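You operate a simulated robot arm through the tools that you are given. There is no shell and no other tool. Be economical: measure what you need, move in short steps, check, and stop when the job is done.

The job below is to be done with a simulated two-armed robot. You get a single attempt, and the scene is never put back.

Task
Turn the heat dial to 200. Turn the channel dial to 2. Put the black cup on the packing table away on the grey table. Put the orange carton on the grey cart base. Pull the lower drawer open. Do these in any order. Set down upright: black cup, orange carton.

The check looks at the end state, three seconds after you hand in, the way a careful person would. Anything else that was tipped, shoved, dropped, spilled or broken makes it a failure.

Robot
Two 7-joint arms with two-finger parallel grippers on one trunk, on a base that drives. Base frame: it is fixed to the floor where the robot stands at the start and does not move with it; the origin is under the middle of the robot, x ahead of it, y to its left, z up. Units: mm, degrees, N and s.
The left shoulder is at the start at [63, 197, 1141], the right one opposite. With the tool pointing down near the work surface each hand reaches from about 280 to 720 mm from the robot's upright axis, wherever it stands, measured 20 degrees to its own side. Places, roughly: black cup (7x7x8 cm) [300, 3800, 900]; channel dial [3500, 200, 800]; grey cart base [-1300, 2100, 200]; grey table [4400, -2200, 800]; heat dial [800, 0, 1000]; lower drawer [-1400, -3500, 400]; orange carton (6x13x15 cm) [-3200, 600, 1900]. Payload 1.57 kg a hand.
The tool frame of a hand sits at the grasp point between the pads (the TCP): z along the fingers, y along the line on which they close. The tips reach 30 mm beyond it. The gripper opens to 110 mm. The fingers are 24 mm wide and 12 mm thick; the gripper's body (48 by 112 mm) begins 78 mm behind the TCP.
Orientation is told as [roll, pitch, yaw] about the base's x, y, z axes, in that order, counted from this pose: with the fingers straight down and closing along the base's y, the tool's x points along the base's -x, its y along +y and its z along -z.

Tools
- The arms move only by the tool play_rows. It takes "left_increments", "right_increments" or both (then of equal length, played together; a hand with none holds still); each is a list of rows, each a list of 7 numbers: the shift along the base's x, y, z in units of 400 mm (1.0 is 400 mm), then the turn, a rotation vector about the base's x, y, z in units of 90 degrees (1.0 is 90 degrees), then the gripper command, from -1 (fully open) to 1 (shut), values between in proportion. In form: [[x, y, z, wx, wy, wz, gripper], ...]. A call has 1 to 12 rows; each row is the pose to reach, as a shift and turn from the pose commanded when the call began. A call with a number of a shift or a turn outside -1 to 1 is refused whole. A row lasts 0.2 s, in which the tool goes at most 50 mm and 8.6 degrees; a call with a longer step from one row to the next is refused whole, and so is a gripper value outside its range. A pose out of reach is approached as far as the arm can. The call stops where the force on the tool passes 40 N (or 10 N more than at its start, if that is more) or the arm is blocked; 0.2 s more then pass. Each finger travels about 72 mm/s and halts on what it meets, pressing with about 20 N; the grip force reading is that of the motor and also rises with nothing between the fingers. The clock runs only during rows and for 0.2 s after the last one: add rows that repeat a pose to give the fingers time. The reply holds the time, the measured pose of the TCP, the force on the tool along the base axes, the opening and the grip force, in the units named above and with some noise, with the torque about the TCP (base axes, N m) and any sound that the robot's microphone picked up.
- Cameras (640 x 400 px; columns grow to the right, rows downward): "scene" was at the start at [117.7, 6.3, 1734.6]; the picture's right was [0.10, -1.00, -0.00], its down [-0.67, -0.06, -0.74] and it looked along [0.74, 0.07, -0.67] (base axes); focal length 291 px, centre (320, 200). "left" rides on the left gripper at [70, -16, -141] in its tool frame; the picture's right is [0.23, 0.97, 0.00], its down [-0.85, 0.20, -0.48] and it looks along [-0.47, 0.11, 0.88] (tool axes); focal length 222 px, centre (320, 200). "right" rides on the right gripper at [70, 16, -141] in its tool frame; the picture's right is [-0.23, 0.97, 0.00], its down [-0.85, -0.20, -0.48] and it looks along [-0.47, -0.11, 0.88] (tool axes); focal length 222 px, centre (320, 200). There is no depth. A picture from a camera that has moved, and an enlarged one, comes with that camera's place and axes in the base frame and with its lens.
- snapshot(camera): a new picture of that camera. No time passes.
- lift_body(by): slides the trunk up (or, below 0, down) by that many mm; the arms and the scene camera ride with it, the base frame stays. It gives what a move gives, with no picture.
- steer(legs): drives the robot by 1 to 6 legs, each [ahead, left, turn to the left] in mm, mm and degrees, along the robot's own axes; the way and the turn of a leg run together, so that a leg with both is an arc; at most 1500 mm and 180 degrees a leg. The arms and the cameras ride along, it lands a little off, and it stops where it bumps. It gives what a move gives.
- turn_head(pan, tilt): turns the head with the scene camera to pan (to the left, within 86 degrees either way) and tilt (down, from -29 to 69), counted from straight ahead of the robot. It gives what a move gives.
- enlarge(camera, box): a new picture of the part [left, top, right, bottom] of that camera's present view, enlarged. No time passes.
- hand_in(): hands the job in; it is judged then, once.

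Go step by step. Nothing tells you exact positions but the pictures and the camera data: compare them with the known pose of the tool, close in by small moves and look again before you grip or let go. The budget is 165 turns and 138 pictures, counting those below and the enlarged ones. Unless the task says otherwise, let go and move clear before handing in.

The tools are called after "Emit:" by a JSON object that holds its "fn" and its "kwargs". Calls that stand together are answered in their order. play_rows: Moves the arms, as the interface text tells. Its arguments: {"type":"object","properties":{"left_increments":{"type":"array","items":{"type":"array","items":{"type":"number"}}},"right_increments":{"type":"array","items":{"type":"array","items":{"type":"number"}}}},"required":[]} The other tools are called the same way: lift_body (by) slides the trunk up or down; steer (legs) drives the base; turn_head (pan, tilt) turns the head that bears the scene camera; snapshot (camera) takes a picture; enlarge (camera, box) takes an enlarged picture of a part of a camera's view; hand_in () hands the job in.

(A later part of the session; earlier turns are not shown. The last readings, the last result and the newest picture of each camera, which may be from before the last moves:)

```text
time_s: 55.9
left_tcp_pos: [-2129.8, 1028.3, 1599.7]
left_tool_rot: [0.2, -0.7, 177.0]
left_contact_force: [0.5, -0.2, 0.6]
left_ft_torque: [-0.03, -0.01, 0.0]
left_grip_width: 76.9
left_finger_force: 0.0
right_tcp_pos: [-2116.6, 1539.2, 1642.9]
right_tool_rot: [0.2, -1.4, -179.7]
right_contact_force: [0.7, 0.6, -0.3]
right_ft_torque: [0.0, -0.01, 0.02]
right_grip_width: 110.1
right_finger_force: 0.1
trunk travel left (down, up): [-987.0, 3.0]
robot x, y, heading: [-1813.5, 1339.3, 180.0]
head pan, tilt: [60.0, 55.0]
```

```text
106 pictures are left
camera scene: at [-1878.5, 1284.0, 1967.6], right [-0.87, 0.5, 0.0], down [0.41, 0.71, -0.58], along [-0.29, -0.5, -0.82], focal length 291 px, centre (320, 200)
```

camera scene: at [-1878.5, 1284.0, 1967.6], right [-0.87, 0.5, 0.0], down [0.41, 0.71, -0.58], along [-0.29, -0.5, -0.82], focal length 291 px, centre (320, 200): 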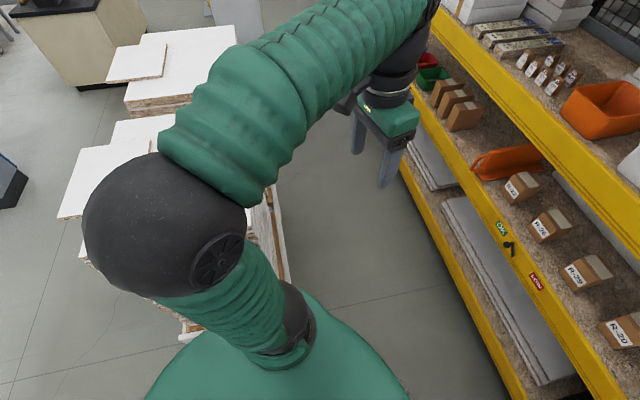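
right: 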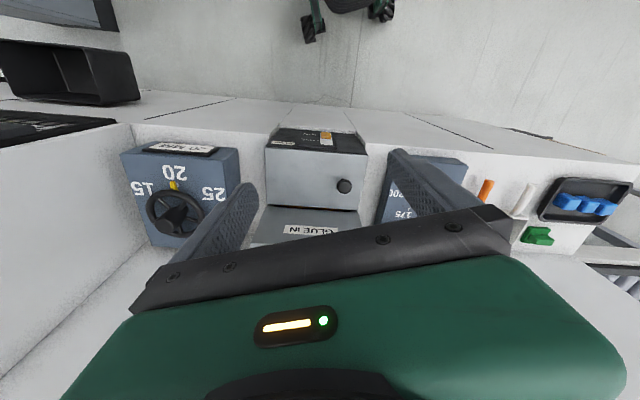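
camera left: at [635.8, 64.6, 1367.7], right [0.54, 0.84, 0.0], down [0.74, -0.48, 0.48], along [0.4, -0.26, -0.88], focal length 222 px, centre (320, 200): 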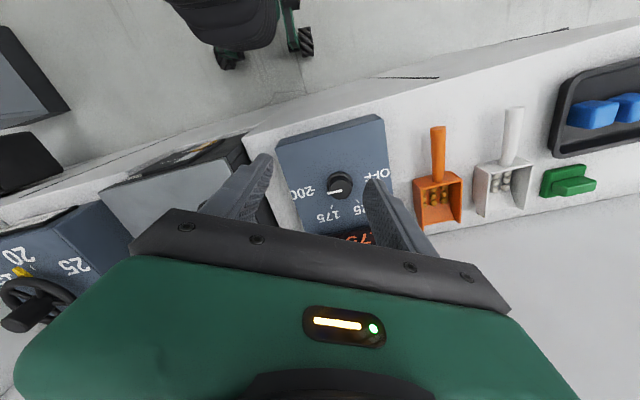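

The stack is intact. I go ahead level with the aisle, then check the clearance before sliding left.

Emit:
{"fn": "steer", "kwargs": {"legs": [[680, 0, 0]]}}

Emit:
{"fn": "turn_head", "kwargs": {"pan": 86, "tilt": 45}}

Emit:
{"fn": "snapshot", "kwargs": {"camera": "scene"}}

```text
time_s: 59.5
left_tcp_pos: [-2788.0, 1020.4, 1599.8]
left_tool_rot: [0.0, -0.8, 177.2]
left_contact_force: [0.0, 0.5, -0.3]
left_ft_torque: [-0.02, -0.01, 0.01]
left_grip_width: 76.9
left_finger_force: 0.0
right_tcp_pos: [-2770.6, 1531.5, 1643.7]
right_tool_rot: [-0.3, -0.6, -179.8]
right_contact_force: [0.4, -0.3, -0.1]
right_ft_torque: [0.01, 0.0, 0.01]
right_grip_width: 110.1
right_finger_force: 0.1
trunk travel left (down, up): [-987.0, 3.0]
robot x, y, heading: [-2477.4, 1339.3, -180.1]
head pan, tilt: [60.0, 55.0]
stopped in leg 1: the force on the tool passed its limit at 58 N (the readings are from after the stop); the commanded pose is now the measured one
```

```text
time_s: 60.4
left_tcp_pos: [-2791.1, 1019.6, 1598.6]
left_tool_rot: [0.0, -0.8, 177.1]
left_contact_force: [0.2, -1.2, -0.2]
left_ft_torque: [-0.05, 0.01, -0.01]
left_grip_width: 77.0
left_finger_force: 0.1
right_tcp_pos: [-2771.8, 1531.8, 1644.3]
right_tool_rot: [-0.2, -0.6, -179.8]
right_contact_force: [0.3, -0.1, 0.0]
right_ft_torque: [-0.02, 0.0, 0.01]
right_grip_width: 110.0
right_finger_force: 0.1
trunk travel left (down, up): [-987.0, 3.0]
robot x, y, heading: [-2472.3, 1340.8, -179.9]
head pan, tilt: [85.9, 45.0]
```

```text
105 pictures are left
camera scene: at [-2509.5, 1255.5, 1980.7], right [-1.0, 0.07, 0.0], down [0.05, 0.71, -0.71], along [-0.05, -0.7, -0.71], focal length 291 px, centre (320, 200)
```

scene: 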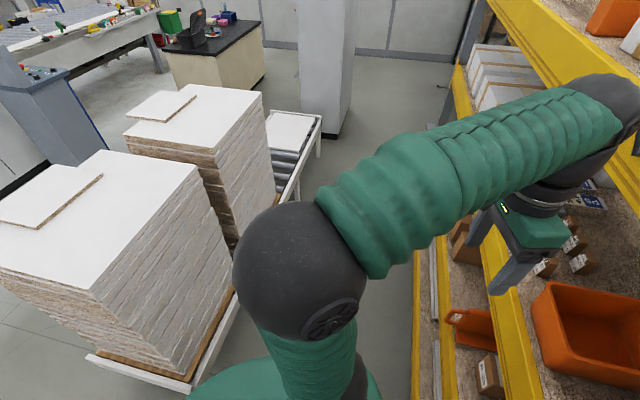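

There is enough floor (stack rear at x≈−1850…−2000, rack front ≈ −3060). Now I check what the hands touched at the rack.

Emit:
{"fn": "turn_head", "kwargs": {"pan": 10, "tilt": 25}}

Emit:
{"fn": "snapshot", "kwargs": {"camera": "scene"}}

```text
time_s: 61.9
left_tcp_pos: [-2789.7, 1019.6, 1598.3]
left_tool_rot: [0.0, -0.7, 177.1]
left_contact_force: [0.3, 0.4, -0.3]
left_ft_torque: [0.02, 0.02, 0.02]
left_grip_width: 76.8
left_finger_force: 0.1
right_tcp_pos: [-2772.3, 1530.5, 1644.3]
right_tool_rot: [-0.1, -0.5, -179.9]
right_contact_force: [0.4, 0.3, 0.1]
right_ft_torque: [0.03, 0.04, 0.02]
right_grip_width: 109.9
right_finger_force: 0.2
trunk travel left (down, up): [-987.0, 3.0]
robot x, y, heading: [-2473.5, 1340.1, -180.0]
head pan, tilt: [10.0, 25.0]
```

```text
104 pictures are left
camera scene: at [-2594.4, 1321.2, 2011.3], right [-0.17, 0.98, 0.0], down [0.42, 0.07, -0.91], along [-0.89, -0.16, -0.42], focal length 291 px, centre (320, 200)
```

scene: 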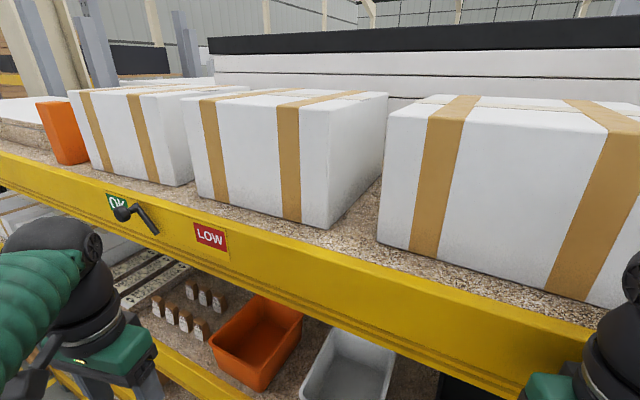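

The rack is turned about 18°, and the right wrist touched its beam. I back off, slide along the rack, and square up to it (heading 162°) in front of the carton at about [-3207, 565, 1857].

Emit:
{"fn": "steer", "kwargs": {"legs": [[-100, 0, 0], [47, 440, 0], [0, 0, -18], [-45, 364, 0]]}}

Emit:
{"fn": "turn_head", "kwargs": {"pan": 10, "tilt": 15}}

Emit:
{"fn": "snapshot", "kwargs": {"camera": "scene"}}

```text
time_s: 68.3
left_tcp_pos: [-2885.5, 351.8, 1604.0]
left_tool_rot: [0.7, -0.7, 158.9]
left_contact_force: [0.0, -0.2, -0.2]
left_ft_torque: [0.02, 0.04, 0.0]
left_grip_width: 77.0
left_finger_force: 0.0
right_tcp_pos: [-2707.3, 832.1, 1642.3]
right_tool_rot: [0.7, -0.7, 162.0]
right_contact_force: [0.3, -0.7, -0.1]
right_ft_torque: [0.03, 0.0, -0.06]
right_grip_width: 109.9
right_finger_force: 0.1
trunk travel left (down, up): [-987.0, 3.0]
robot x, y, heading: [-2489.4, 537.2, 161.5]
head pan, tilt: [10.0, 25.0]
```

```text
time_s: 69.0
left_tcp_pos: [-2889.6, 331.0, 1598.2]
left_tool_rot: [-0.1, -0.6, 158.9]
left_contact_force: [-0.6, -0.6, 0.3]
left_ft_torque: [0.03, 0.02, -0.01]
left_grip_width: 77.0
left_finger_force: 0.0
right_tcp_pos: [-2714.0, 812.0, 1643.4]
right_tool_rot: [-0.1, -0.7, 162.0]
right_contact_force: [-0.2, -0.1, -0.1]
right_ft_torque: [0.0, -0.01, 0.01]
right_grip_width: 110.0
right_finger_force: 0.1
trunk travel left (down, up): [-987.0, 3.0]
robot x, y, heading: [-2489.9, 541.1, 161.7]
head pan, tilt: [10.0, 15.0]
```

```text
103 pictures are left
camera scene: at [-2613.8, 550.3, 2027.4], right [0.14, 0.99, 0.0], down [0.26, -0.03, -0.97], along [-0.96, 0.14, -0.26], focal length 291 px, centre (320, 200)
```

scene: 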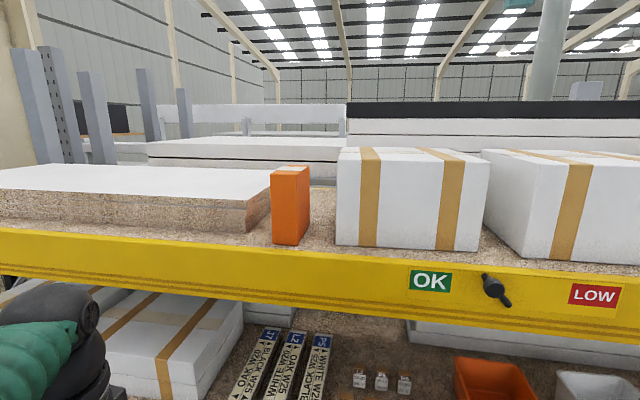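

Clear view: carton front centre ≈ [-3211, 565, 1858], bottom ≈ 1783, with ~58 mm free at its left and ~80 mm at its right. I raise the left hand in line with it, then pitch the fingers forward.

Emit:
{"fn": "play_rows", "kwargs": {"left_increments": [[-0.007, 0.047, 0.107, 0, 0, 0.01, -0.65], [-0.014, 0.094, 0.214, 0, 0, 0.02, -0.65], [-0.021, 0.141, 0.32, 0, 0, 0.03, -0.65], [-0.028, 0.188, 0.427, 0, 0, 0.045, -0.65], [-0.035, 0.235, 0.534, 0, 0, 0.045, -0.65], [-0.042, 0.282, 0.64, 0, 0, 0.045, -0.65], [-0.05, 0.33, 0.745, 0, 0, 0.045, -0.65], [-0.05, 0.33, 0.745, 0, 0, 0.045, -0.65]]}}

```text
time_s: 70.8
left_tcp_pos: [-2900.7, 429.4, 1725.7]
left_tool_rot: [-0.2, -0.8, 163.0]
left_contact_force: [-0.8, -0.5, 0.1]
left_ft_torque: [0.05, 0.02, 0.02]
left_grip_width: 90.9
left_finger_force: 0.0
left hand out of reach, approached as far as the arm can: row 4, 5, 6, 7, 8
right_tcp_pos: [-2716.6, 806.3, 1645.1]
right_tool_rot: [-0.3, -0.4, 162.0]
right_contact_force: [-0.6, -0.6, 0.3]
right_ft_torque: [0.04, -0.02, 0.03]
right_grip_width: 110.0
right_finger_force: 0.1
trunk travel left (down, up): [-987.0, 3.0]
robot x, y, heading: [-2494.5, 536.7, 161.9]
head pan, tilt: [10.0, 15.0]
```

Fingers-down reach ends there, so I pitch the fingers forward now.

Emit:
{"fn": "play_rows", "kwargs": {"left_increments": [[-0.02, 0.006, 0, 0.0265, 0.087, 0, -0.65], [-0.04, 0.012, 0, 0.053, 0.174, 0, -0.65], [-0.06, 0.018, 0, 0.08, 0.261, 0, -0.65], [-0.08, 0.024, 0, 0.106, 0.348, 0, -0.65], [-0.1, 0.03, 0, 0.1325, 0.435, 0, -0.65], [-0.12, 0.036, 0, 0.159, 0.522, 0, -0.65], [-0.14, 0.042, 0, 0.1855, 0.609, 0, -0.65], [-0.16, 0.048, 0, 0.212, 0.696, 0, -0.65], [-0.18, 0.054, 0, 0.2385, 0.783, 0, -0.65], [-0.2, 0.06, 0, 0.265, 0.87, 0, -0.65], [-0.22, 0.066, 0, 0.292, 0.956, 0, -0.65], [-0.22, 0.066, 0, 0.292, 0.956, 0, -0.65]]}}

Emit:
{"fn": "snapshot", "kwargs": {"camera": "scene"}}

Emit:
{"fn": "snapshot", "kwargs": {"camera": "left"}}

```text
time_s: 73.4
left_tcp_pos: [-3066.6, 476.5, 1681.9]
left_tool_rot: [169.4, -89.1, -6.1]
left_contact_force: [-0.4, 0.2, -0.5]
left_ft_torque: [-0.03, 0.01, 0.0]
left_grip_width: 90.8
left_finger_force: 0.1
left hand out of reach, approached as far as the arm can: row 4, 5, 6, 7, 8, 9, 10, 11, 12
right_tcp_pos: [-2712.2, 817.2, 1643.2]
right_tool_rot: [0.0, -0.5, 162.0]
right_contact_force: [-0.2, 0.7, 0.3]
right_ft_torque: [-0.01, 0.02, 0.01]
right_grip_width: 110.1
right_finger_force: 0.0
trunk travel left (down, up): [-987.0, 3.0]
robot x, y, heading: [-2494.3, 536.0, 161.7]
head pan, tilt: [10.0, 15.0]
```

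```text
102 pictures are left
camera scene: at [-2609.7, 562.6, 2027.6], right [0.14, 0.99, 0.0], down [0.26, -0.04, -0.97], along [-0.96, 0.14, -0.26], focal length 291 px, centre (320, 200)
```

scene: 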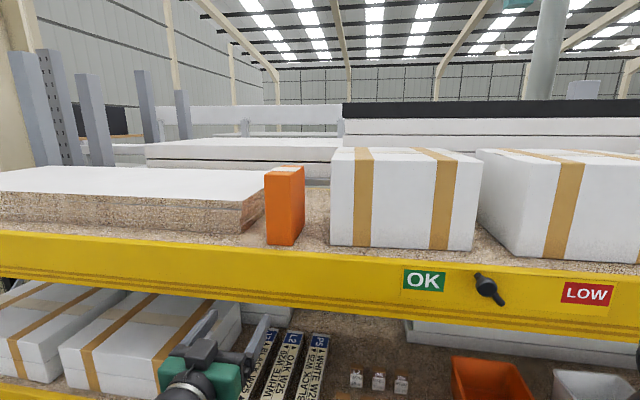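

```text
101 pictures are left
camera left: at [-2926.6, 450.5, 1610.3], right [-0.29, -0.93, -0.22], down [0.41, -0.33, 0.85], along [-0.87, 0.15, 0.48], focal length 222 px, centre (320, 200)
```

left: 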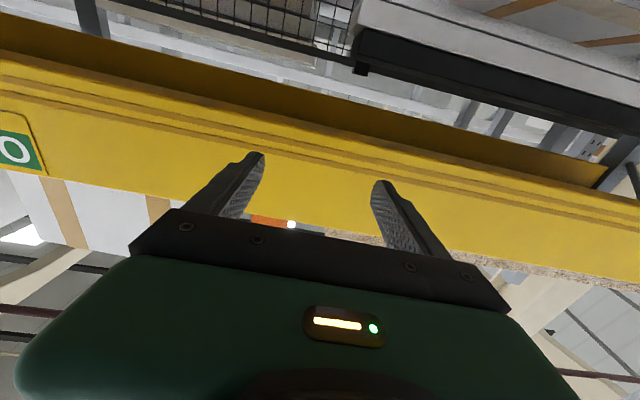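

The hand is now level but low, right at the beam. I drive back 150 mm for clearance and test raising the level hand to carton height.

Emit:
{"fn": "steer", "kwargs": {"legs": [[-150, 0, 0]]}}

Emit:
{"fn": "play_rows", "kwargs": {"left_increments": [[0, 0, 0.1, 0, 0, 0, -0.65], [0, 0, 0.2, 0, 0, 0, -0.65], [0, 0, 0.3, 0, 0, 0, -0.65], [0, 0, 0.4, 0, 0, 0, -0.65], [0, 0, 0.5, 0, 0, 0, -0.65], [0, 0, 0.5, 0, 0, 0, -0.65]]}}

```text
time_s: 74.8
left_tcp_pos: [-2938.8, 426.1, 1674.5]
left_tool_rot: [-152.3, -89.7, -44.6]
left_contact_force: [-0.3, -0.7, -0.1]
left_ft_torque: [0.02, 0.04, 0.0]
left_grip_width: 90.8
left_finger_force: 0.0
right_tcp_pos: [-2584.6, 766.9, 1641.9]
right_tool_rot: [-0.2, -0.1, 161.9]
right_contact_force: [0.1, -0.6, -0.3]
right_ft_torque: [-0.01, -0.07, 0.01]
right_grip_width: 110.0
right_finger_force: 0.1
trunk travel left (down, up): [-987.0, 3.0]
robot x, y, heading: [-2344.8, 489.7, 162.2]
head pan, tilt: [10.0, 15.0]
```

```text
time_s: 76.2
left_tcp_pos: [-2952.1, 428.2, 1868.8]
left_tool_rot: [-170.4, -89.5, -26.6]
left_contact_force: [-0.4, -0.5, -0.1]
left_ft_torque: [0.02, -0.02, -0.01]
left_grip_width: 90.4
left_finger_force: 0.1
left hand out of reach, approached as far as the arm can: row 1, 2, 3, 4, 5, 6
right_tcp_pos: [-2572.4, 764.3, 1644.5]
right_tool_rot: [0.0, -0.5, 162.0]
right_contact_force: [-0.2, 0.0, 1.0]
right_ft_torque: [-0.05, -0.01, -0.04]
right_grip_width: 110.0
right_finger_force: 0.0
trunk travel left (down, up): [-987.0, 3.0]
robot x, y, heading: [-2346.6, 487.6, 161.9]
head pan, tilt: [10.0, 15.0]
```

The level hand reaches z 1869. I test how far forward it extends at this height.

Emit:
{"fn": "play_rows", "kwargs": {"left_increments": [[-0.1, 0.03, 0, 0, 0, 0, -0.65], [-0.2, 0.06, 0, 0, 0, 0, -0.65], [-0.2, 0.06, 0, 0, 0, 0, -0.65]]}}

Emit:
{"fn": "snapshot", "kwargs": {"camera": "scene"}}

```text
time_s: 77.0
left_tcp_pos: [-3032.0, 454.2, 1869.0]
left_tool_rot: [-177.2, -89.3, -19.7]
left_contact_force: [-0.6, -0.3, -0.2]
left_ft_torque: [-0.03, -0.01, 0.03]
left_grip_width: 90.7
left_finger_force: 0.0
right_tcp_pos: [-2574.3, 765.0, 1644.6]
right_tool_rot: [0.0, -0.5, 162.0]
right_contact_force: [0.6, -0.2, 0.4]
right_ft_torque: [-0.02, 0.01, -0.03]
right_grip_width: 110.2
right_finger_force: 0.1
trunk travel left (down, up): [-987.0, 3.0]
robot x, y, heading: [-2350.2, 488.2, 161.9]
head pan, tilt: [10.0, 15.0]
```

```text
100 pictures are left
camera scene: at [-2473.7, 510.8, 2027.3], right [0.14, 0.99, 0.0], down [0.26, -0.04, -0.97], along [-0.96, 0.14, -0.26], focal length 291 px, centre (320, 200)
```

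scene: 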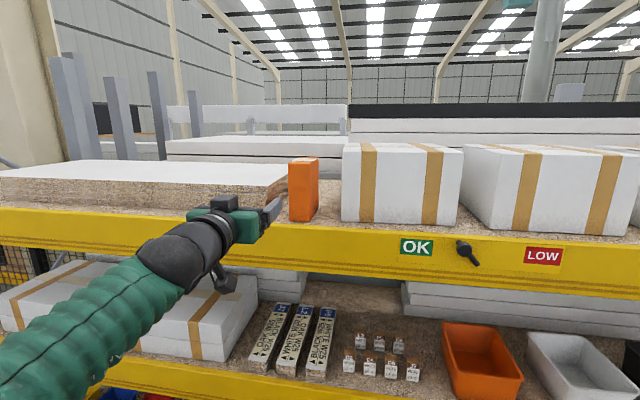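

It reaches. I shift the hand 54 mm right and slightly up to be in line with the carton, then check from both cameras.

Emit:
{"fn": "play_rows", "kwargs": {"left_increments": [[0.02, 0.065, 0.02, 0, 0, 0, -0.65], [0.04, 0.13, 0.04, 0, 0, 0, -0.65], [0.04, 0.13, 0.04, 0, 0, 0, -0.65]]}}

Emit:
{"fn": "enlarge", "kwargs": {"camera": "scene", "box": [200, 120, 400, 260]}}

Emit:
{"fn": "snapshot", "kwargs": {"camera": "left"}}

```text
time_s: 77.8
left_tcp_pos: [-3014.7, 507.4, 1885.0]
left_tool_rot: [-179.6, -89.2, -17.3]
left_contact_force: [-0.3, 0.0, 0.0]
left_ft_torque: [0.0, -0.01, 0.02]
left_grip_width: 90.7
left_finger_force: 0.1
right_tcp_pos: [-2572.8, 767.8, 1643.7]
right_tool_rot: [0.0, -0.4, 162.0]
right_contact_force: [-0.1, 0.2, 0.7]
right_ft_torque: [-0.04, 0.02, 0.01]
right_grip_width: 110.1
right_finger_force: 0.0
trunk travel left (down, up): [-987.0, 3.0]
robot x, y, heading: [-2345.2, 489.9, 162.0]
head pan, tilt: [10.0, 15.0]
```

```text
2.86 times, centred on (300, 190) of scene
camera zoom: at [-2471.4, 513.1, 2027.4], right [0.14, 0.99, 0.0], down [0.26, -0.04, -0.97], along [-0.96, 0.14, -0.26], focal length 832 px, centre (377, 229)
```

zoom: 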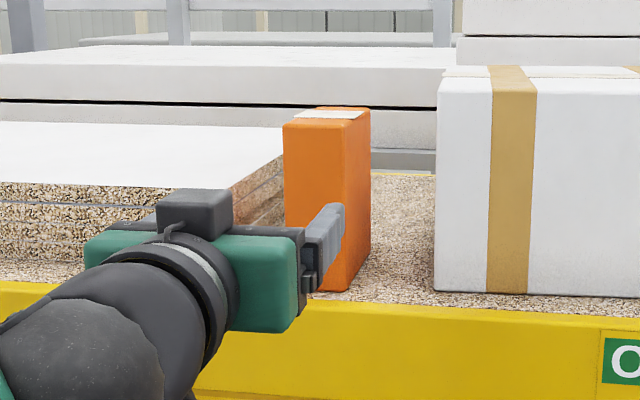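

```text
98 pictures are left
camera left: at [-2875.5, 482.4, 1814.9], right [-0.29, -0.93, -0.23], down [0.41, -0.33, 0.85], along [-0.87, 0.15, 0.48], focal length 222 px, centre (320, 200)
```

left: 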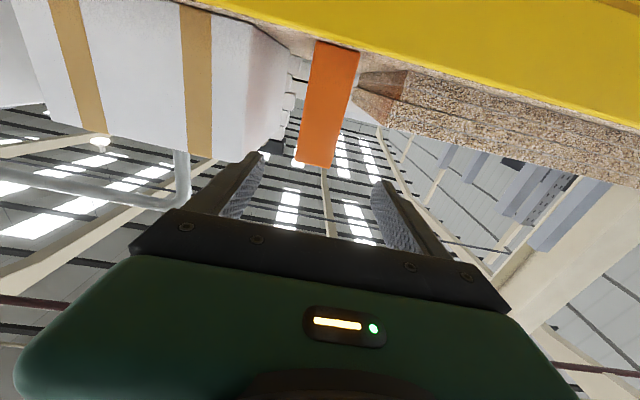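

The carton lines up between the fingers. I raise 10 mm more, drive 150 mm ahead, and check before inserting.

Emit:
{"fn": "play_rows", "kwargs": {"left_increments": [[0, 0, 0.025, 0, 0, 0, -0.65], [0, 0, 0.025, 0, 0, 0, -0.65]]}}

Emit:
{"fn": "steer", "kwargs": {"legs": [[75, 0, 0], [75, 0, 0]]}}

Emit:
{"fn": "snapshot", "kwargs": {"camera": "scene"}}

Emit:
{"fn": "snapshot", "kwargs": {"camera": "left"}}

```text
time_s: 78.4
left_tcp_pos: [-3016.1, 506.6, 1895.2]
left_tool_rot: [-174.8, -89.4, -22.1]
left_contact_force: [0.6, 0.6, 0.4]
left_ft_torque: [0.0, -0.03, 0.0]
left_grip_width: 90.8
left_finger_force: 0.1
right_tcp_pos: [-2572.3, 765.7, 1643.2]
right_tool_rot: [-0.2, -0.6, 162.1]
right_contact_force: [0.1, -0.4, 0.2]
right_ft_torque: [0.02, 0.0, 0.0]
right_grip_width: 110.1
right_finger_force: 0.0
trunk travel left (down, up): [-987.0, 3.0]
robot x, y, heading: [-2344.1, 496.4, 162.0]
head pan, tilt: [10.0, 15.0]
```

```text
time_s: 80.0
left_tcp_pos: [-3139.1, 547.4, 1904.5]
left_tool_rot: [-179.4, -88.6, -17.6]
left_contact_force: [0.7, -0.6, 0.5]
left_ft_torque: [-0.01, -0.04, 0.0]
left_grip_width: 90.9
left_finger_force: 0.0
right_tcp_pos: [-2695.7, 806.4, 1647.7]
right_tool_rot: [0.0, -1.4, 162.0]
right_contact_force: [0.1, 0.9, 0.3]
right_ft_torque: [0.03, 0.05, 0.0]
right_grip_width: 110.0
right_finger_force: 0.0
trunk travel left (down, up): [-987.0, 3.0]
robot x, y, heading: [-2492.0, 539.1, 161.7]
head pan, tilt: [10.0, 15.0]
```

```text
97 pictures are left
camera scene: at [-2598.6, 553.0, 2028.6], right [0.14, 0.99, 0.0], down [0.25, -0.03, -0.97], along [-0.96, 0.14, -0.25], focal length 291 px, centre (320, 200)
```

scene: 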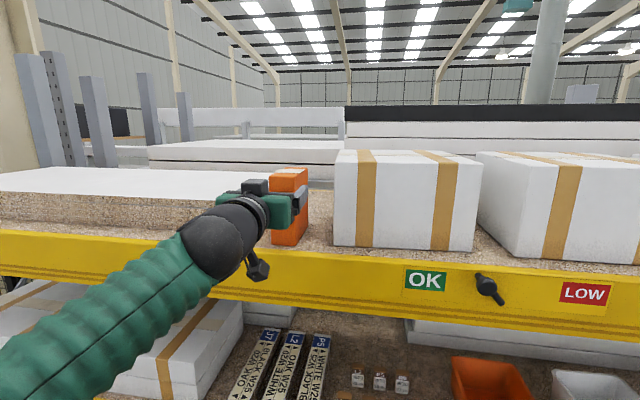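

```text
96 pictures are left
camera left: at [-3001.0, 522.3, 1831.9], right [-0.29, -0.93, -0.23], down [0.42, -0.34, 0.84], along [-0.86, 0.15, 0.49], focal length 222 px, centre (320, 200)
```

left: 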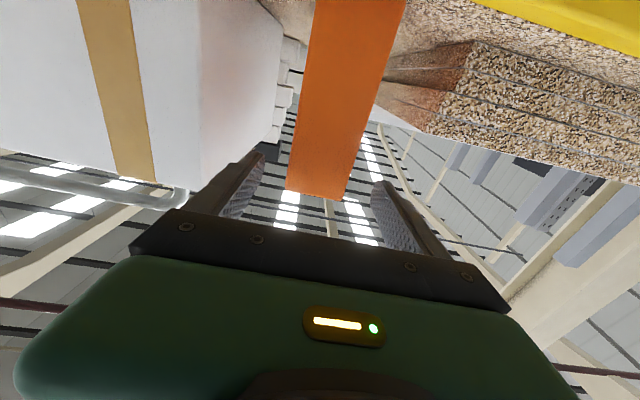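

Still well aligned. I insert the open fingers about 90 mm along the rack normal.

Emit:
{"fn": "play_rows", "kwargs": {"left_increments": [[0, 0, 0, 0, 0, 0, -0.65], [-0.06, 0.018, 0, 0, 0, 0, -0.65], [-0.12, 0.036, 0, 0, 0, 0, -0.65], [-0.17, 0.052, 0, 0, 0, 0, -0.65], [-0.215, 0.066, 0, 0, 0, 0, -0.65], [-0.215, 0.066, 0, 0, 0, 0, -0.65]]}}

Emit:
{"fn": "snapshot", "kwargs": {"camera": "left"}}

Emit:
{"fn": "enlarge", "kwargs": {"camera": "scene", "box": [200, 120, 400, 260]}}

```text
time_s: 81.5
left_tcp_pos: [-3214.6, 562.4, 1884.7]
left_tool_rot: [-175.5, -89.3, -21.3]
left_contact_force: [0.4, -0.2, 0.1]
left_ft_torque: [0.0, 0.03, -0.01]
left_grip_width: 90.8
left_finger_force: 0.2
left hand out of reach, approached as far as the arm can: row 3, 4, 5, 6
right_tcp_pos: [-2716.8, 812.6, 1644.6]
right_tool_rot: [0.0, -0.6, 162.0]
right_contact_force: [-0.5, -0.1, -0.6]
right_ft_torque: [-0.07, -0.03, 0.0]
right_grip_width: 109.9
right_finger_force: 0.1
trunk travel left (down, up): [-987.0, 3.0]
robot x, y, heading: [-2490.9, 538.4, 162.0]
head pan, tilt: [10.0, 15.0]
```

```text
95 pictures are left
camera left: at [-3075.2, 537.2, 1813.1], right [-0.29, -0.93, -0.23], down [0.41, -0.33, 0.85], along [-0.87, 0.15, 0.48], focal length 222 px, centre (320, 200)
```

left: 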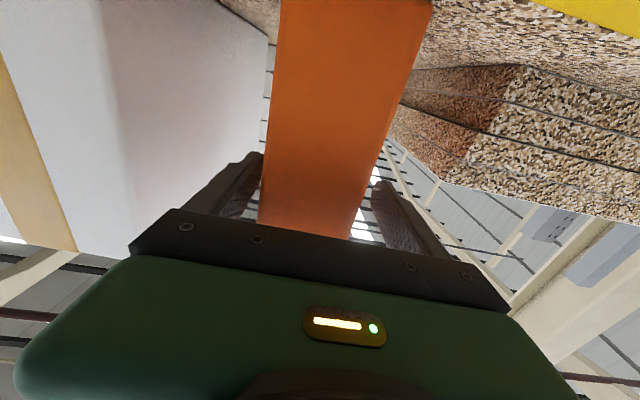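

```text
2.86 times, centred on (300, 190) of scene
camera zoom: at [-2624.3, 561.4, 2026.8], right [0.14, 0.99, 0.0], down [0.26, -0.04, -0.96], along [-0.95, 0.14, -0.26], focal length 832 px, centre (377, 229)
```

zoom: 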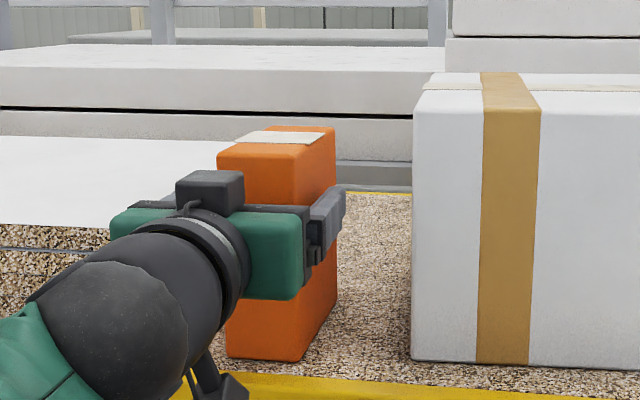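

The arm is at its forward limit with the tips 30 mm past the front face. I nudge 4 mm right and drive 45 mm ahead.

Emit:
{"fn": "play_rows", "kwargs": {"left_increments": [[0.003, 0.01, -0.02, 0, 0, 0, -0.65], [0.003, 0.01, -0.02, 0, 0, 0, -0.65]]}}

Emit:
{"fn": "steer", "kwargs": {"legs": [[22, 0, 0], [22, 0, 0]]}}

Emit:
{"fn": "play_rows", "kwargs": {"left_increments": [[0, 0, 0, 0, 0, 0, -0.65], [0, 0, 0, 0, 0, 0, -0.65], [0, 0, 0, 0, 0, 0, -0.65]]}}

Emit:
{"fn": "snapshot", "kwargs": {"camera": "left"}}

```text
time_s: 82.0
left_tcp_pos: [-3206.1, 565.1, 1879.2]
left_tool_rot: [179.8, -89.1, -16.6]
left_contact_force: [-0.4, 0.2, -0.4]
left_ft_torque: [0.0, -0.01, -0.05]
left_grip_width: 90.6
left_finger_force: 0.1
right_tcp_pos: [-2710.4, 811.5, 1645.6]
right_tool_rot: [0.0, -0.9, 162.0]
right_contact_force: [-0.1, 0.4, 0.6]
right_ft_torque: [-0.01, 0.01, 0.0]
right_grip_width: 110.1
right_finger_force: 0.1
trunk travel left (down, up): [-987.0, 3.0]
robot x, y, heading: [-2491.9, 536.1, 162.0]
head pan, tilt: [10.0, 15.0]
```

```text
time_s: 83.2
left_tcp_pos: [-3246.3, 578.6, 1880.3]
left_tool_rot: [180.0, -89.0, -16.8]
left_contact_force: [-0.6, -0.1, -0.2]
left_ft_torque: [0.0, -0.01, 0.0]
left_grip_width: 90.9
left_finger_force: 0.1
right_tcp_pos: [-2750.2, 824.6, 1646.6]
right_tool_rot: [0.0, -1.0, 162.1]
right_contact_force: [0.8, 0.3, 0.0]
right_ft_torque: [-0.01, 0.0, -0.01]
right_grip_width: 110.1
right_finger_force: 0.0
trunk travel left (down, up): [-987.0, 3.0]
robot x, y, heading: [-2533.7, 546.7, 161.9]
head pan, tilt: [10.0, 15.0]
```

```text
time_s: 84.0
left_tcp_pos: [-3244.7, 577.4, 1880.8]
left_tool_rot: [179.7, -89.0, -16.6]
left_contact_force: [1.1, 0.0, -0.2]
left_ft_torque: [-0.01, 0.0, -0.02]
left_grip_width: 90.7
left_finger_force: 0.0
right_tcp_pos: [-2750.0, 824.4, 1645.9]
right_tool_rot: [0.0, -0.9, 162.0]
right_contact_force: [0.4, -0.2, 0.2]
right_ft_torque: [0.03, 0.03, 0.0]
right_grip_width: 109.7
right_finger_force: 0.1
trunk travel left (down, up): [-987.0, 3.0]
robot x, y, heading: [-2536.9, 549.8, 161.8]
head pan, tilt: [10.0, 15.0]
```

```text
93 pictures are left
camera left: at [-3106.0, 552.9, 1809.4], right [-0.29, -0.93, -0.23], down [0.41, -0.33, 0.85], along [-0.86, 0.15, 0.48], focal length 222 px, centre (320, 200)
```

left: 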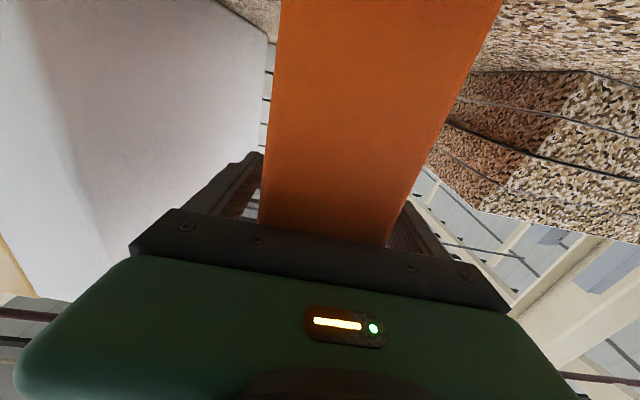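

The fingers straddle the carton. I close.

Emit:
{"fn": "play_rows", "kwargs": {"left_increments": [[0, 0, 0, 0, 0, 0, -0.4], [0, 0, 0, 0, 0, 0, -0.2], [0, 0, 0, 0, 0, 0, 0.0], [0, 0, 0, 0, 0, 0, 0.2], [0, 0, 0, 0, 0, 0, 0.3], [0, 0, 0, 0, 0, 0, 0.3]]}}

Emit:
{"fn": "snapshot", "kwargs": {"camera": "left"}}

```text
time_s: 85.5
left_tcp_pos: [-3247.0, 577.5, 1880.6]
left_tool_rot: [-178.8, -89.0, -18.1]
left_contact_force: [0.0, 0.0, -0.5]
left_ft_torque: [0.0, 0.02, 0.02]
left_grip_width: 55.0
left_finger_force: 19.2
right_tcp_pos: [-2751.2, 823.7, 1645.5]
right_tool_rot: [-0.1, -0.9, 162.1]
right_contact_force: [0.1, 0.3, 0.1]
right_ft_torque: [0.01, 0.01, -0.01]
right_grip_width: 110.0
right_finger_force: 0.0
trunk travel left (down, up): [-987.0, 3.0]
robot x, y, heading: [-2535.9, 547.8, 161.8]
head pan, tilt: [10.0, 15.0]
```

```text
92 pictures are left
camera left: at [-3107.7, 552.7, 1808.6], right [-0.29, -0.93, -0.23], down [0.41, -0.33, 0.85], along [-0.86, 0.15, 0.48], focal length 222 px, centre (320, 200)
```

left: 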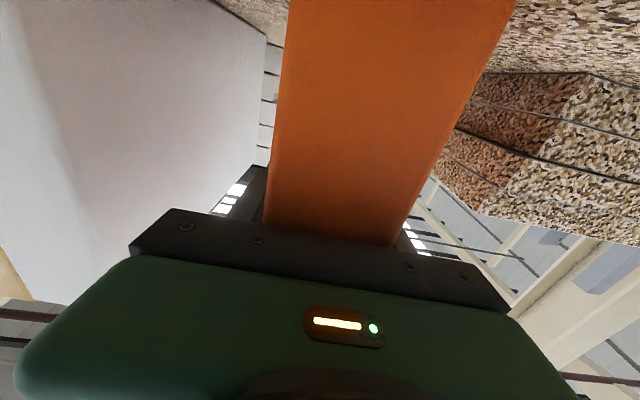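

Gripped at 55 mm. I lift slightly and check the load.

Emit:
{"fn": "play_rows", "kwargs": {"left_increments": [[0.005, -0.0015, 0.02, 0, 0, 0, 0.3], [0.01, -0.003, 0.04, 0, 0, 0, 0.3], [0.02, -0.006, 0.06, 0, 0, 0, 0.3], [0.02, -0.006, 0.06, 0, 0, 0, 0.3]]}}

Emit:
{"fn": "enlarge", "kwargs": {"camera": "scene", "box": [200, 120, 400, 260]}}

```text
time_s: 86.5
left_tcp_pos: [-3239.1, 576.4, 1904.4]
left_tool_rot: [179.4, -89.0, -16.2]
left_contact_force: [-0.5, 0.1, -2.8]
left_ft_torque: [0.01, 0.02, 0.03]
left_grip_width: 54.9
left_finger_force: 20.4
right_tcp_pos: [-2750.4, 823.3, 1644.6]
right_tool_rot: [-0.1, -0.9, 162.0]
right_contact_force: [0.7, 0.1, -0.2]
right_ft_torque: [0.01, -0.03, -0.01]
right_grip_width: 110.2
right_finger_force: 0.1
trunk travel left (down, up): [-987.0, 3.0]
robot x, y, heading: [-2536.2, 551.9, 162.0]
head pan, tilt: [10.0, 15.0]
```

```text
2.86 times, centred on (300, 190) of scene
camera zoom: at [-2658.3, 572.6, 2027.4], right [0.14, 0.99, 0.0], down [0.26, -0.04, -0.97], along [-0.96, 0.14, -0.26], focal length 832 px, centre (377, 229)
```

zoom: 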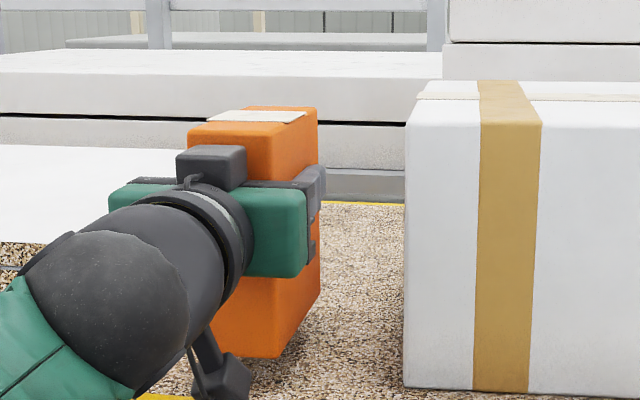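

The carton is free and held. I back out 180 mm by base and retract the arm further.

Emit:
{"fn": "steer", "kwargs": {"legs": [[-180, 0, 0]]}}

Emit:
{"fn": "play_rows", "kwargs": {"left_increments": [[0.06, -0.018, 0, 0, 0, 0, 0.3], [0.12, -0.036, 0, 0, 0, 0, 0.3], [0.18, -0.054, -0.01, 0, 0, 0, 0.3], [0.24, -0.073, -0.02, 0, 0, 0, 0.3], [0.24, -0.073, -0.02, 0, 0, 0, 0.3]]}}

Emit:
{"fn": "snapshot", "kwargs": {"camera": "scene"}}

```text
time_s: 88.0
left_tcp_pos: [-3075.2, 522.8, 1899.9]
left_tool_rot: [-175.6, -89.3, -21.4]
left_contact_force: [-0.5, -0.7, -2.8]
left_ft_torque: [0.05, 0.06, 0.03]
left_grip_width: 54.9
left_finger_force: 20.5
right_tcp_pos: [-2586.3, 770.1, 1643.9]
right_tool_rot: [-0.1, -0.5, 162.0]
right_contact_force: [-0.8, -0.6, -0.2]
right_ft_torque: [-0.02, -0.08, 0.02]
right_grip_width: 110.0
right_finger_force: 0.1
trunk travel left (down, up): [-987.0, 3.0]
robot x, y, heading: [-2360.8, 493.2, 162.2]
head pan, tilt: [10.0, 15.0]
```

```text
time_s: 89.2
left_tcp_pos: [-2964.7, 490.2, 1897.7]
left_tool_rot: [-178.9, -88.9, -18.0]
left_contact_force: [0.7, 0.5, -2.2]
left_ft_torque: [-0.01, 0.02, -0.02]
left_grip_width: 54.7
left_finger_force: 20.0
right_tcp_pos: [-2573.5, 767.6, 1647.0]
right_tool_rot: [0.0, -1.0, 162.0]
right_contact_force: [-0.1, 0.5, 0.5]
right_ft_torque: [0.04, 0.01, 0.01]
right_grip_width: 110.0
right_finger_force: 0.0
trunk travel left (down, up): [-987.0, 3.0]
robot x, y, heading: [-2361.6, 494.1, 161.8]
head pan, tilt: [10.0, 15.0]
```

```text
90 pictures are left
camera scene: at [-2480.8, 515.7, 2027.8], right [0.14, 0.99, 0.0], down [0.26, -0.04, -0.97], along [-0.96, 0.14, -0.26], focal length 291 px, centre (320, 200)
```

scene: 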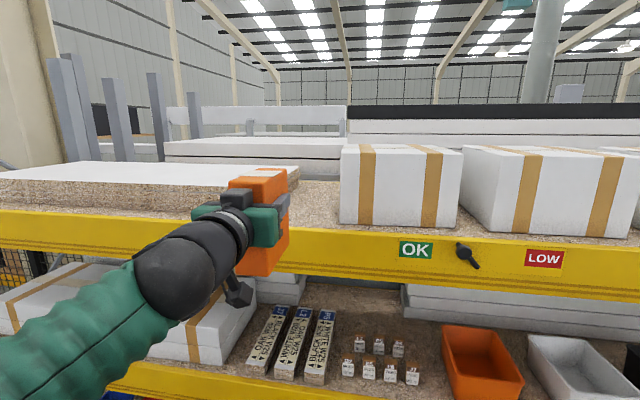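

The carton is clear of its neighbours. I retract a bit more, then slide right along the rack and back out past the stack corner.

Emit:
{"fn": "play_rows", "kwargs": {"left_increments": [[0.06, -0.018, 0, 0, 0, 0, 0.3], [0.12, -0.036, 0, 0, 0, 0, 0.3], [0.12, -0.036, 0, 0, 0, 0, 0.3]]}}

Emit:
{"fn": "steer", "kwargs": {"legs": [[0, -870, 0], [-308, -76, 0]]}}

Emit:
{"fn": "turn_head", "kwargs": {"pan": -70, "tilt": 40}}

Emit:
{"fn": "snapshot", "kwargs": {"camera": "scene"}}

```text
time_s: 90.0
left_tcp_pos: [-2931.1, 483.5, 1900.3]
left_tool_rot: [175.7, -89.0, -12.7]
left_contact_force: [0.1, -0.7, -2.5]
left_ft_torque: [0.01, 0.01, 0.02]
left_grip_width: 54.8
left_finger_force: 19.8
left hand out of reach, approached as far as the arm can: row 2, 3
right_tcp_pos: [-2574.6, 771.0, 1644.8]
right_tool_rot: [0.0, -0.9, 162.1]
right_contact_force: [-0.2, -1.1, 0.3]
right_ft_torque: [0.02, 0.03, 0.0]
right_grip_width: 109.7
right_finger_force: 0.1
trunk travel left (down, up): [-987.0, 3.0]
robot x, y, heading: [-2360.0, 497.7, 162.0]
head pan, tilt: [10.0, 15.0]
```

```text
time_s: 92.2
left_tcp_pos: [-2864.0, 759.7, 1887.4]
left_tool_rot: [172.4, -88.9, -9.7]
left_contact_force: [-1.2, -0.9, -2.8]
left_ft_torque: [-0.01, -0.02, -0.13]
left_grip_width: 55.0
left_finger_force: 19.5
right_tcp_pos: [-2509.1, 1019.1, 1643.4]
right_tool_rot: [-0.9, 0.4, 162.9]
right_contact_force: [-0.9, 0.9, 0.1]
right_ft_torque: [-0.07, -0.03, 0.03]
right_grip_width: 109.9
right_finger_force: 0.1
trunk travel left (down, up): [-987.0, 3.0]
robot x, y, heading: [-2288.6, 777.7, 162.5]
head pan, tilt: [10.0, 15.0]
stopped in leg 1: the robot was blocked; the commanded pose is now the measured one
```

```text
time_s: 93.7
left_tcp_pos: [-2848.7, 780.5, 1901.0]
left_tool_rot: [149.1, -88.7, 15.7]
left_contact_force: [1.2, 3.1, -2.2]
left_ft_torque: [0.05, 0.0, 0.19]
left_grip_width: 55.0
left_finger_force: 20.2
right_tcp_pos: [-2489.5, 1077.8, 1636.8]
right_tool_rot: [1.1, 0.5, 162.3]
right_contact_force: [0.0, -0.4, 0.5]
right_ft_torque: [0.07, 0.03, -0.02]
right_grip_width: 110.3
right_finger_force: 0.1
trunk travel left (down, up): [-987.0, 3.0]
robot x, y, heading: [-2285.5, 788.6, 162.6]
head pan, tilt: [-70.0, 40.0]
```

```text
89 pictures are left
camera scene: at [-2312.6, 884.3, 1988.0], right [1.0, 0.05, 0.0], down [0.03, -0.64, -0.76], along [-0.04, 0.76, -0.64], focal length 291 px, centre (320, 200)
```

scene: 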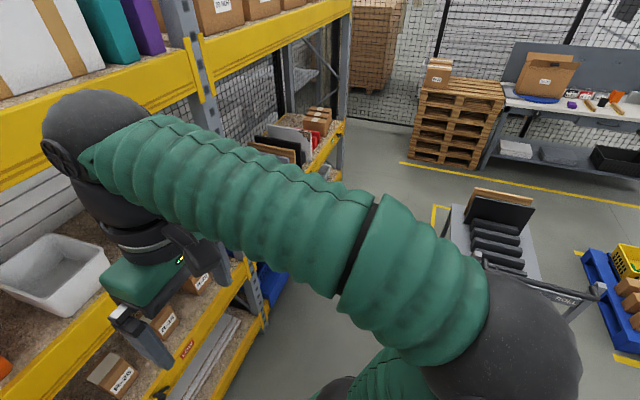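

Something blocked the base. I look down on both sides to see what it is.

Emit:
{"fn": "turn_head", "kwargs": {"pan": -86, "tilt": 65}}

Emit:
{"fn": "snapshot", "kwargs": {"camera": "scene"}}

Emit:
{"fn": "turn_head", "kwargs": {"pan": 86, "tilt": 60}}

Emit:
{"fn": "snapshot", "kwargs": {"camera": "scene"}}

```text
time_s: 94.6
left_tcp_pos: [-2866.8, 741.3, 1896.0]
left_tool_rot: [-145.5, -88.9, -49.5]
left_contact_force: [-0.1, -0.5, -2.4]
left_ft_torque: [-0.04, -0.01, -0.07]
left_grip_width: 54.6
left_finger_force: 19.6
right_tcp_pos: [-2503.2, 1044.0, 1640.3]
right_tool_rot: [-0.2, 0.6, 162.7]
right_contact_force: [-1.0, -0.3, -0.7]
right_ft_torque: [0.03, -0.01, -0.01]
right_grip_width: 109.9
right_finger_force: 0.2
trunk travel left (down, up): [-987.0, 3.0]
robot x, y, heading: [-2291.4, 784.7, 162.6]
head pan, tilt: [-85.9, 65.0]
```

```text
88 pictures are left
camera scene: at [-2312.0, 818.4, 1956.5], right [0.97, -0.23, 0.0], down [-0.21, -0.87, -0.44], along [0.1, 0.43, -0.9], focal length 291 px, centre (320, 200)
```

scene: 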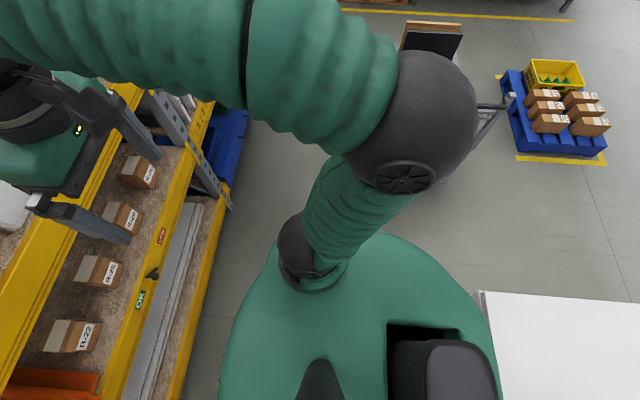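

```text
time_s: 97.2
left_tcp_pos: [-2871.0, 728.3, 1892.9]
left_tool_rot: [-131.4, -88.6, -63.9]
left_contact_force: [0.5, -1.3, -3.0]
left_ft_torque: [-0.01, 0.01, -0.03]
left_grip_width: 55.0
left_finger_force: 19.7
right_tcp_pos: [-2511.1, 1027.4, 1642.3]
right_tool_rot: [-0.7, 0.2, 162.7]
right_contact_force: [-0.1, 0.1, 0.5]
right_ft_torque: [-0.03, 0.0, 0.01]
right_grip_width: 110.2
right_finger_force: 0.0
trunk travel left (down, up): [-987.0, 3.0]
robot x, y, heading: [-2289.8, 783.4, 162.6]
head pan, tilt: [85.9, 60.0]
```

```text
87 pictures are left
camera scene: at [-2346.9, 709.8, 1960.7], right [-0.93, 0.37, 0.0], down [0.32, 0.81, -0.49], along [-0.18, -0.46, -0.87], focal length 291 px, centre (320, 200)
```

scene: 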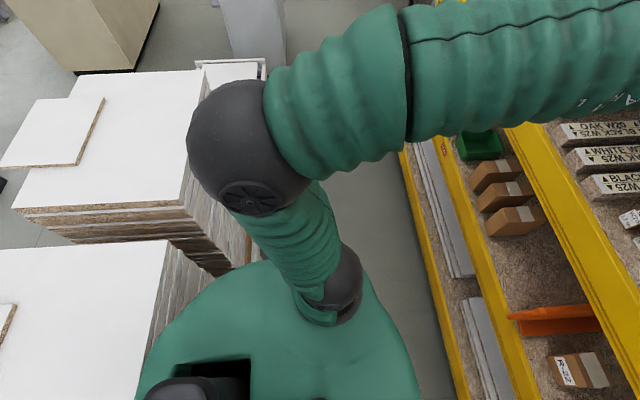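

The robot's rear touches the stack corner. I raise the carton 35 mm, go 80 mm ahead (still short of the boxes), slide right past the corner, then back out.

Emit:
{"fn": "play_rows", "kwargs": {"left_increments": [[0, 0, 0.04, 0, 0, 0, 0.3], [0, 0, 0.08, 0, 0, 0, 0.3], [0, 0, 0.09, 0, 0, 0, 0.3], [0, 0, 0.09, 0, 0, 0, 0.3]]}}

Emit:
{"fn": "steer", "kwargs": {"legs": [[75, 0, 0]]}}

Emit:
{"fn": "turn_head", "kwargs": {"pan": 0, "tilt": 20}}

Emit:
{"fn": "snapshot", "kwargs": {"camera": "scene"}}

```text
time_s: 98.2
left_tcp_pos: [-2868.4, 730.3, 1929.8]
left_tool_rot: [-138.8, -88.5, -56.2]
left_contact_force: [-0.6, -2.3, -2.8]
left_ft_torque: [-0.02, 0.03, -0.06]
left_grip_width: 54.9
left_finger_force: 19.8
right_tcp_pos: [-2507.9, 1030.4, 1642.4]
right_tool_rot: [-0.7, 0.2, 162.8]
right_contact_force: [-0.8, 0.1, -0.4]
right_ft_torque: [-0.04, -0.02, 0.04]
right_grip_width: 109.8
right_finger_force: 0.0
trunk travel left (down, up): [-987.0, 3.0]
robot x, y, heading: [-2288.9, 778.2, 162.4]
head pan, tilt: [85.9, 60.0]
```

```text
time_s: 99.3
left_tcp_pos: [-2917.5, 747.5, 1937.5]
left_tool_rot: [-151.7, -87.9, -43.6]
left_contact_force: [0.8, 0.4, -2.1]
left_ft_torque: [-0.01, -0.06, -0.02]
left_grip_width: 54.9
left_finger_force: 20.1
right_tcp_pos: [-2561.5, 1048.8, 1645.1]
right_tool_rot: [-0.6, 0.0, 162.7]
right_contact_force: [1.4, -0.3, 0.6]
right_ft_torque: [0.02, 0.09, -0.03]
right_grip_width: 110.0
right_finger_force: 0.1
trunk travel left (down, up): [-987.0, 3.0]
robot x, y, heading: [-2360.4, 803.0, 162.6]
head pan, tilt: [85.9, 60.0]
```

```text
time_s: 100.9
left_tcp_pos: [-2925.9, 783.3, 1935.9]
left_tool_rot: [-175.5, -88.7, -19.7]
left_contact_force: [0.5, 1.3, -2.4]
left_ft_torque: [0.02, 0.0, 0.07]
left_grip_width: 55.1
left_finger_force: 19.9
right_tcp_pos: [-2569.2, 1078.1, 1637.7]
right_tool_rot: [0.3, 0.8, 162.6]
right_contact_force: [-0.4, 0.7, -0.2]
right_ft_torque: [-0.04, 0.04, -0.02]
right_grip_width: 110.2
right_finger_force: 0.0
trunk travel left (down, up): [-987.0, 3.0]
robot x, y, heading: [-2359.7, 800.4, 162.7]
head pan, tilt: [0.0, 20.0]
```

```text
86 pictures are left
camera scene: at [-2472.7, 851.2, 2019.5], right [0.3, 0.95, -0.01], down [0.32, -0.11, -0.94], along [-0.9, 0.28, -0.34], focal length 291 px, centre (320, 200)
```

scene: 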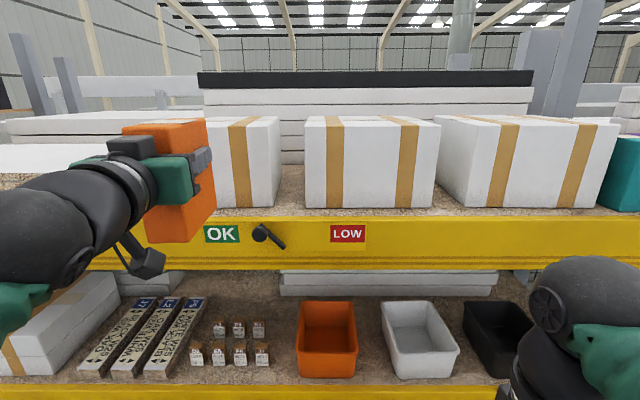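

The carton's far end is still short of the beam. I slide right 450 mm, then back out diagonally.

Emit:
{"fn": "steer", "kwargs": {"legs": [[0, -450, 0], [-290, -40, 0]]}}

```text
time_s: 105.2
left_tcp_pos: [-2521.1, 1157.0, 1929.8]
left_tool_rot: [-151.1, -89.1, -44.2]
left_contact_force: [-0.2, 0.8, -2.6]
left_ft_torque: [0.03, 0.08, -0.02]
left_grip_width: 54.9
left_finger_force: 19.6
right_tcp_pos: [-2160.0, 1454.3, 1637.2]
right_tool_rot: [-0.1, 1.1, 162.7]
right_contact_force: [-0.1, -0.7, -0.7]
right_ft_torque: [-0.02, -0.07, -0.01]
right_grip_width: 109.8
right_finger_force: 0.1
trunk travel left (down, up): [-987.0, 3.0]
robot x, y, heading: [-1939.1, 1185.8, 162.5]
head pan, tilt: [0.0, 20.0]
```

Out of the aisle. I look at the cart from this side.

Emit:
{"fn": "turn_head", "kwargs": {"pan": -86, "tilt": 40}}

Emit:
{"fn": "snapshot", "kwargs": {"camera": "scene"}}

```text
time_s: 106.8
left_tcp_pos: [-2511.7, 1156.9, 1932.8]
left_tool_rot: [-159.8, -88.8, -35.6]
left_contact_force: [-0.2, 0.1, -2.7]
left_ft_torque: [-0.01, 0.03, 0.01]
left_grip_width: 54.8
left_finger_force: 20.4
right_tcp_pos: [-2152.3, 1453.6, 1639.6]
right_tool_rot: [0.1, 0.8, 162.7]
right_contact_force: [-0.9, -0.1, 0.7]
right_ft_torque: [0.02, 0.02, 0.03]
right_grip_width: 109.8
right_finger_force: 0.1
trunk travel left (down, up): [-987.0, 3.0]
robot x, y, heading: [-1936.2, 1189.5, 162.6]
head pan, tilt: [-85.9, 40.0]
```

```text
85 pictures are left
camera scene: at [-1949.0, 1279.7, 1988.0], right [0.97, -0.23, 0.0], down [-0.15, -0.63, -0.77], along [0.18, 0.74, -0.64], focal length 291 px, centre (320, 200)
```

scene: 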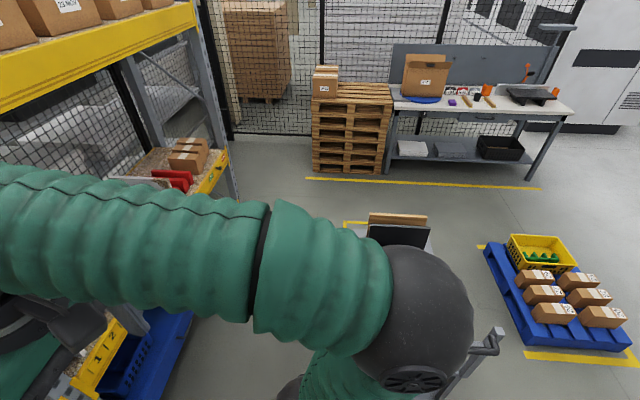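

I turn to heading 180 so the narrow way fits between stack and cart, then back straight out into the open floor.

Emit:
{"fn": "steer", "kwargs": {"legs": [[0, 0, 17.4], [-700, 0, 0]]}}

```text
time_s: 111.6
left_tcp_pos: [-1773.9, 982.3, 1932.5]
left_tool_rot: [-156.1, -88.9, -21.6]
left_contact_force: [-0.9, 0.9, 0.8]
left_ft_torque: [0.01, 0.02, -0.01]
left_grip_width: 38.5
left_finger_force: 0.0
right_tcp_pos: [-1521.4, 1374.7, 1639.3]
right_tool_rot: [-0.1, 0.9, -179.7]
right_contact_force: [-0.2, -0.3, -0.4]
right_ft_torque: [0.02, -0.03, 0.02]
right_grip_width: 110.0
right_finger_force: 0.0
trunk travel left (down, up): [-987.0, 3.0]
robot x, y, heading: [-1237.6, 1186.0, -180.1]
head pan, tilt: [-85.9, 40.0]
```

The gripper reads empty – the carton has slipped out. I look for it.

Emit:
{"fn": "turn_head", "kwargs": {"pan": 30, "tilt": 50}}

Emit:
{"fn": "snapshot", "kwargs": {"camera": "scene"}}

Emit:
{"fn": "turn_head", "kwargs": {"pan": 5, "tilt": 35}}

Emit:
{"fn": "snapshot", "kwargs": {"camera": "scene"}}

```text
time_s: 113.6
left_tcp_pos: [-1769.4, 982.8, 1933.7]
left_tool_rot: [-159.0, -88.7, -18.8]
left_contact_force: [0.0, -1.6, -0.4]
left_ft_torque: [-0.03, -0.02, -0.02]
left_grip_width: 38.7
left_finger_force: 0.0
right_tcp_pos: [-1516.5, 1373.7, 1640.1]
right_tool_rot: [0.1, 0.8, -179.8]
right_contact_force: [-0.6, -0.2, 0.0]
right_ft_torque: [-0.02, 0.0, -0.03]
right_grip_width: 110.1
right_finger_force: 0.1
trunk travel left (down, up): [-987.0, 3.0]
robot x, y, heading: [-1234.6, 1186.2, -179.9]
head pan, tilt: [30.0, 50.0]
```

```text
84 pictures are left
camera scene: at [-1331.2, 1146.2, 1973.9], right [-0.5, 0.87, 0.0], down [0.66, 0.38, -0.64], along [-0.56, -0.32, -0.77], focal length 291 px, centre (320, 200)
```

scene: 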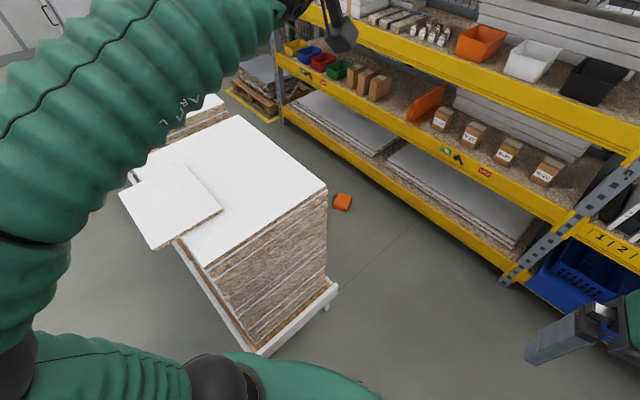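

```text
time_s: 114.5
left_tcp_pos: [-1769.3, 982.9, 1933.3]
left_tool_rot: [-159.3, -88.7, -18.5]
left_contact_force: [0.4, 0.1, -0.6]
left_ft_torque: [0.02, -0.01, 0.02]
left_grip_width: 38.6
left_finger_force: 0.0
right_tcp_pos: [-1517.0, 1374.6, 1640.0]
right_tool_rot: [0.0, 0.8, -179.8]
right_contact_force: [0.0, 0.5, -0.3]
right_ft_torque: [0.01, 0.02, 0.03]
right_grip_width: 110.0
right_finger_force: 0.0
trunk travel left (down, up): [-987.0, 3.0]
robot x, y, heading: [-1233.5, 1189.1, -180.1]
head pan, tilt: [5.0, 35.0]
```

```text
83 pictures are left
camera scene: at [-1352.6, 1177.1, 1995.5], right [-0.09, 1.0, 0.0], down [0.57, 0.05, -0.82], along [-0.82, -0.07, -0.57], focal length 291 px, centre (320, 200)
```

scene: 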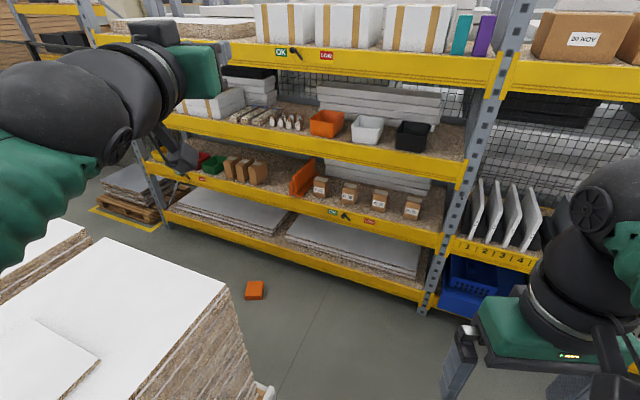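

The carton lies on the floor near [-2825, 520]. I zoom in to see how it lies.

Emit:
{"fn": "enlarge", "kwargs": {"camera": "scene", "box": [215, 262, 295, 312]}}

```text
8.00 times, centred on (255, 287) of scene
camera zoom: at [-1352.6, 1177.1, 1995.5], right [-0.09, 1.0, 0.0], down [0.57, 0.05, -0.82], along [-0.82, -0.07, -0.57], focal length 2330 px, centre (840, -496)
```

zoom: 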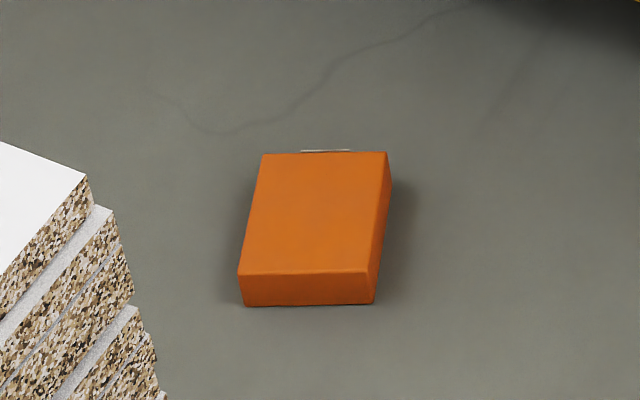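

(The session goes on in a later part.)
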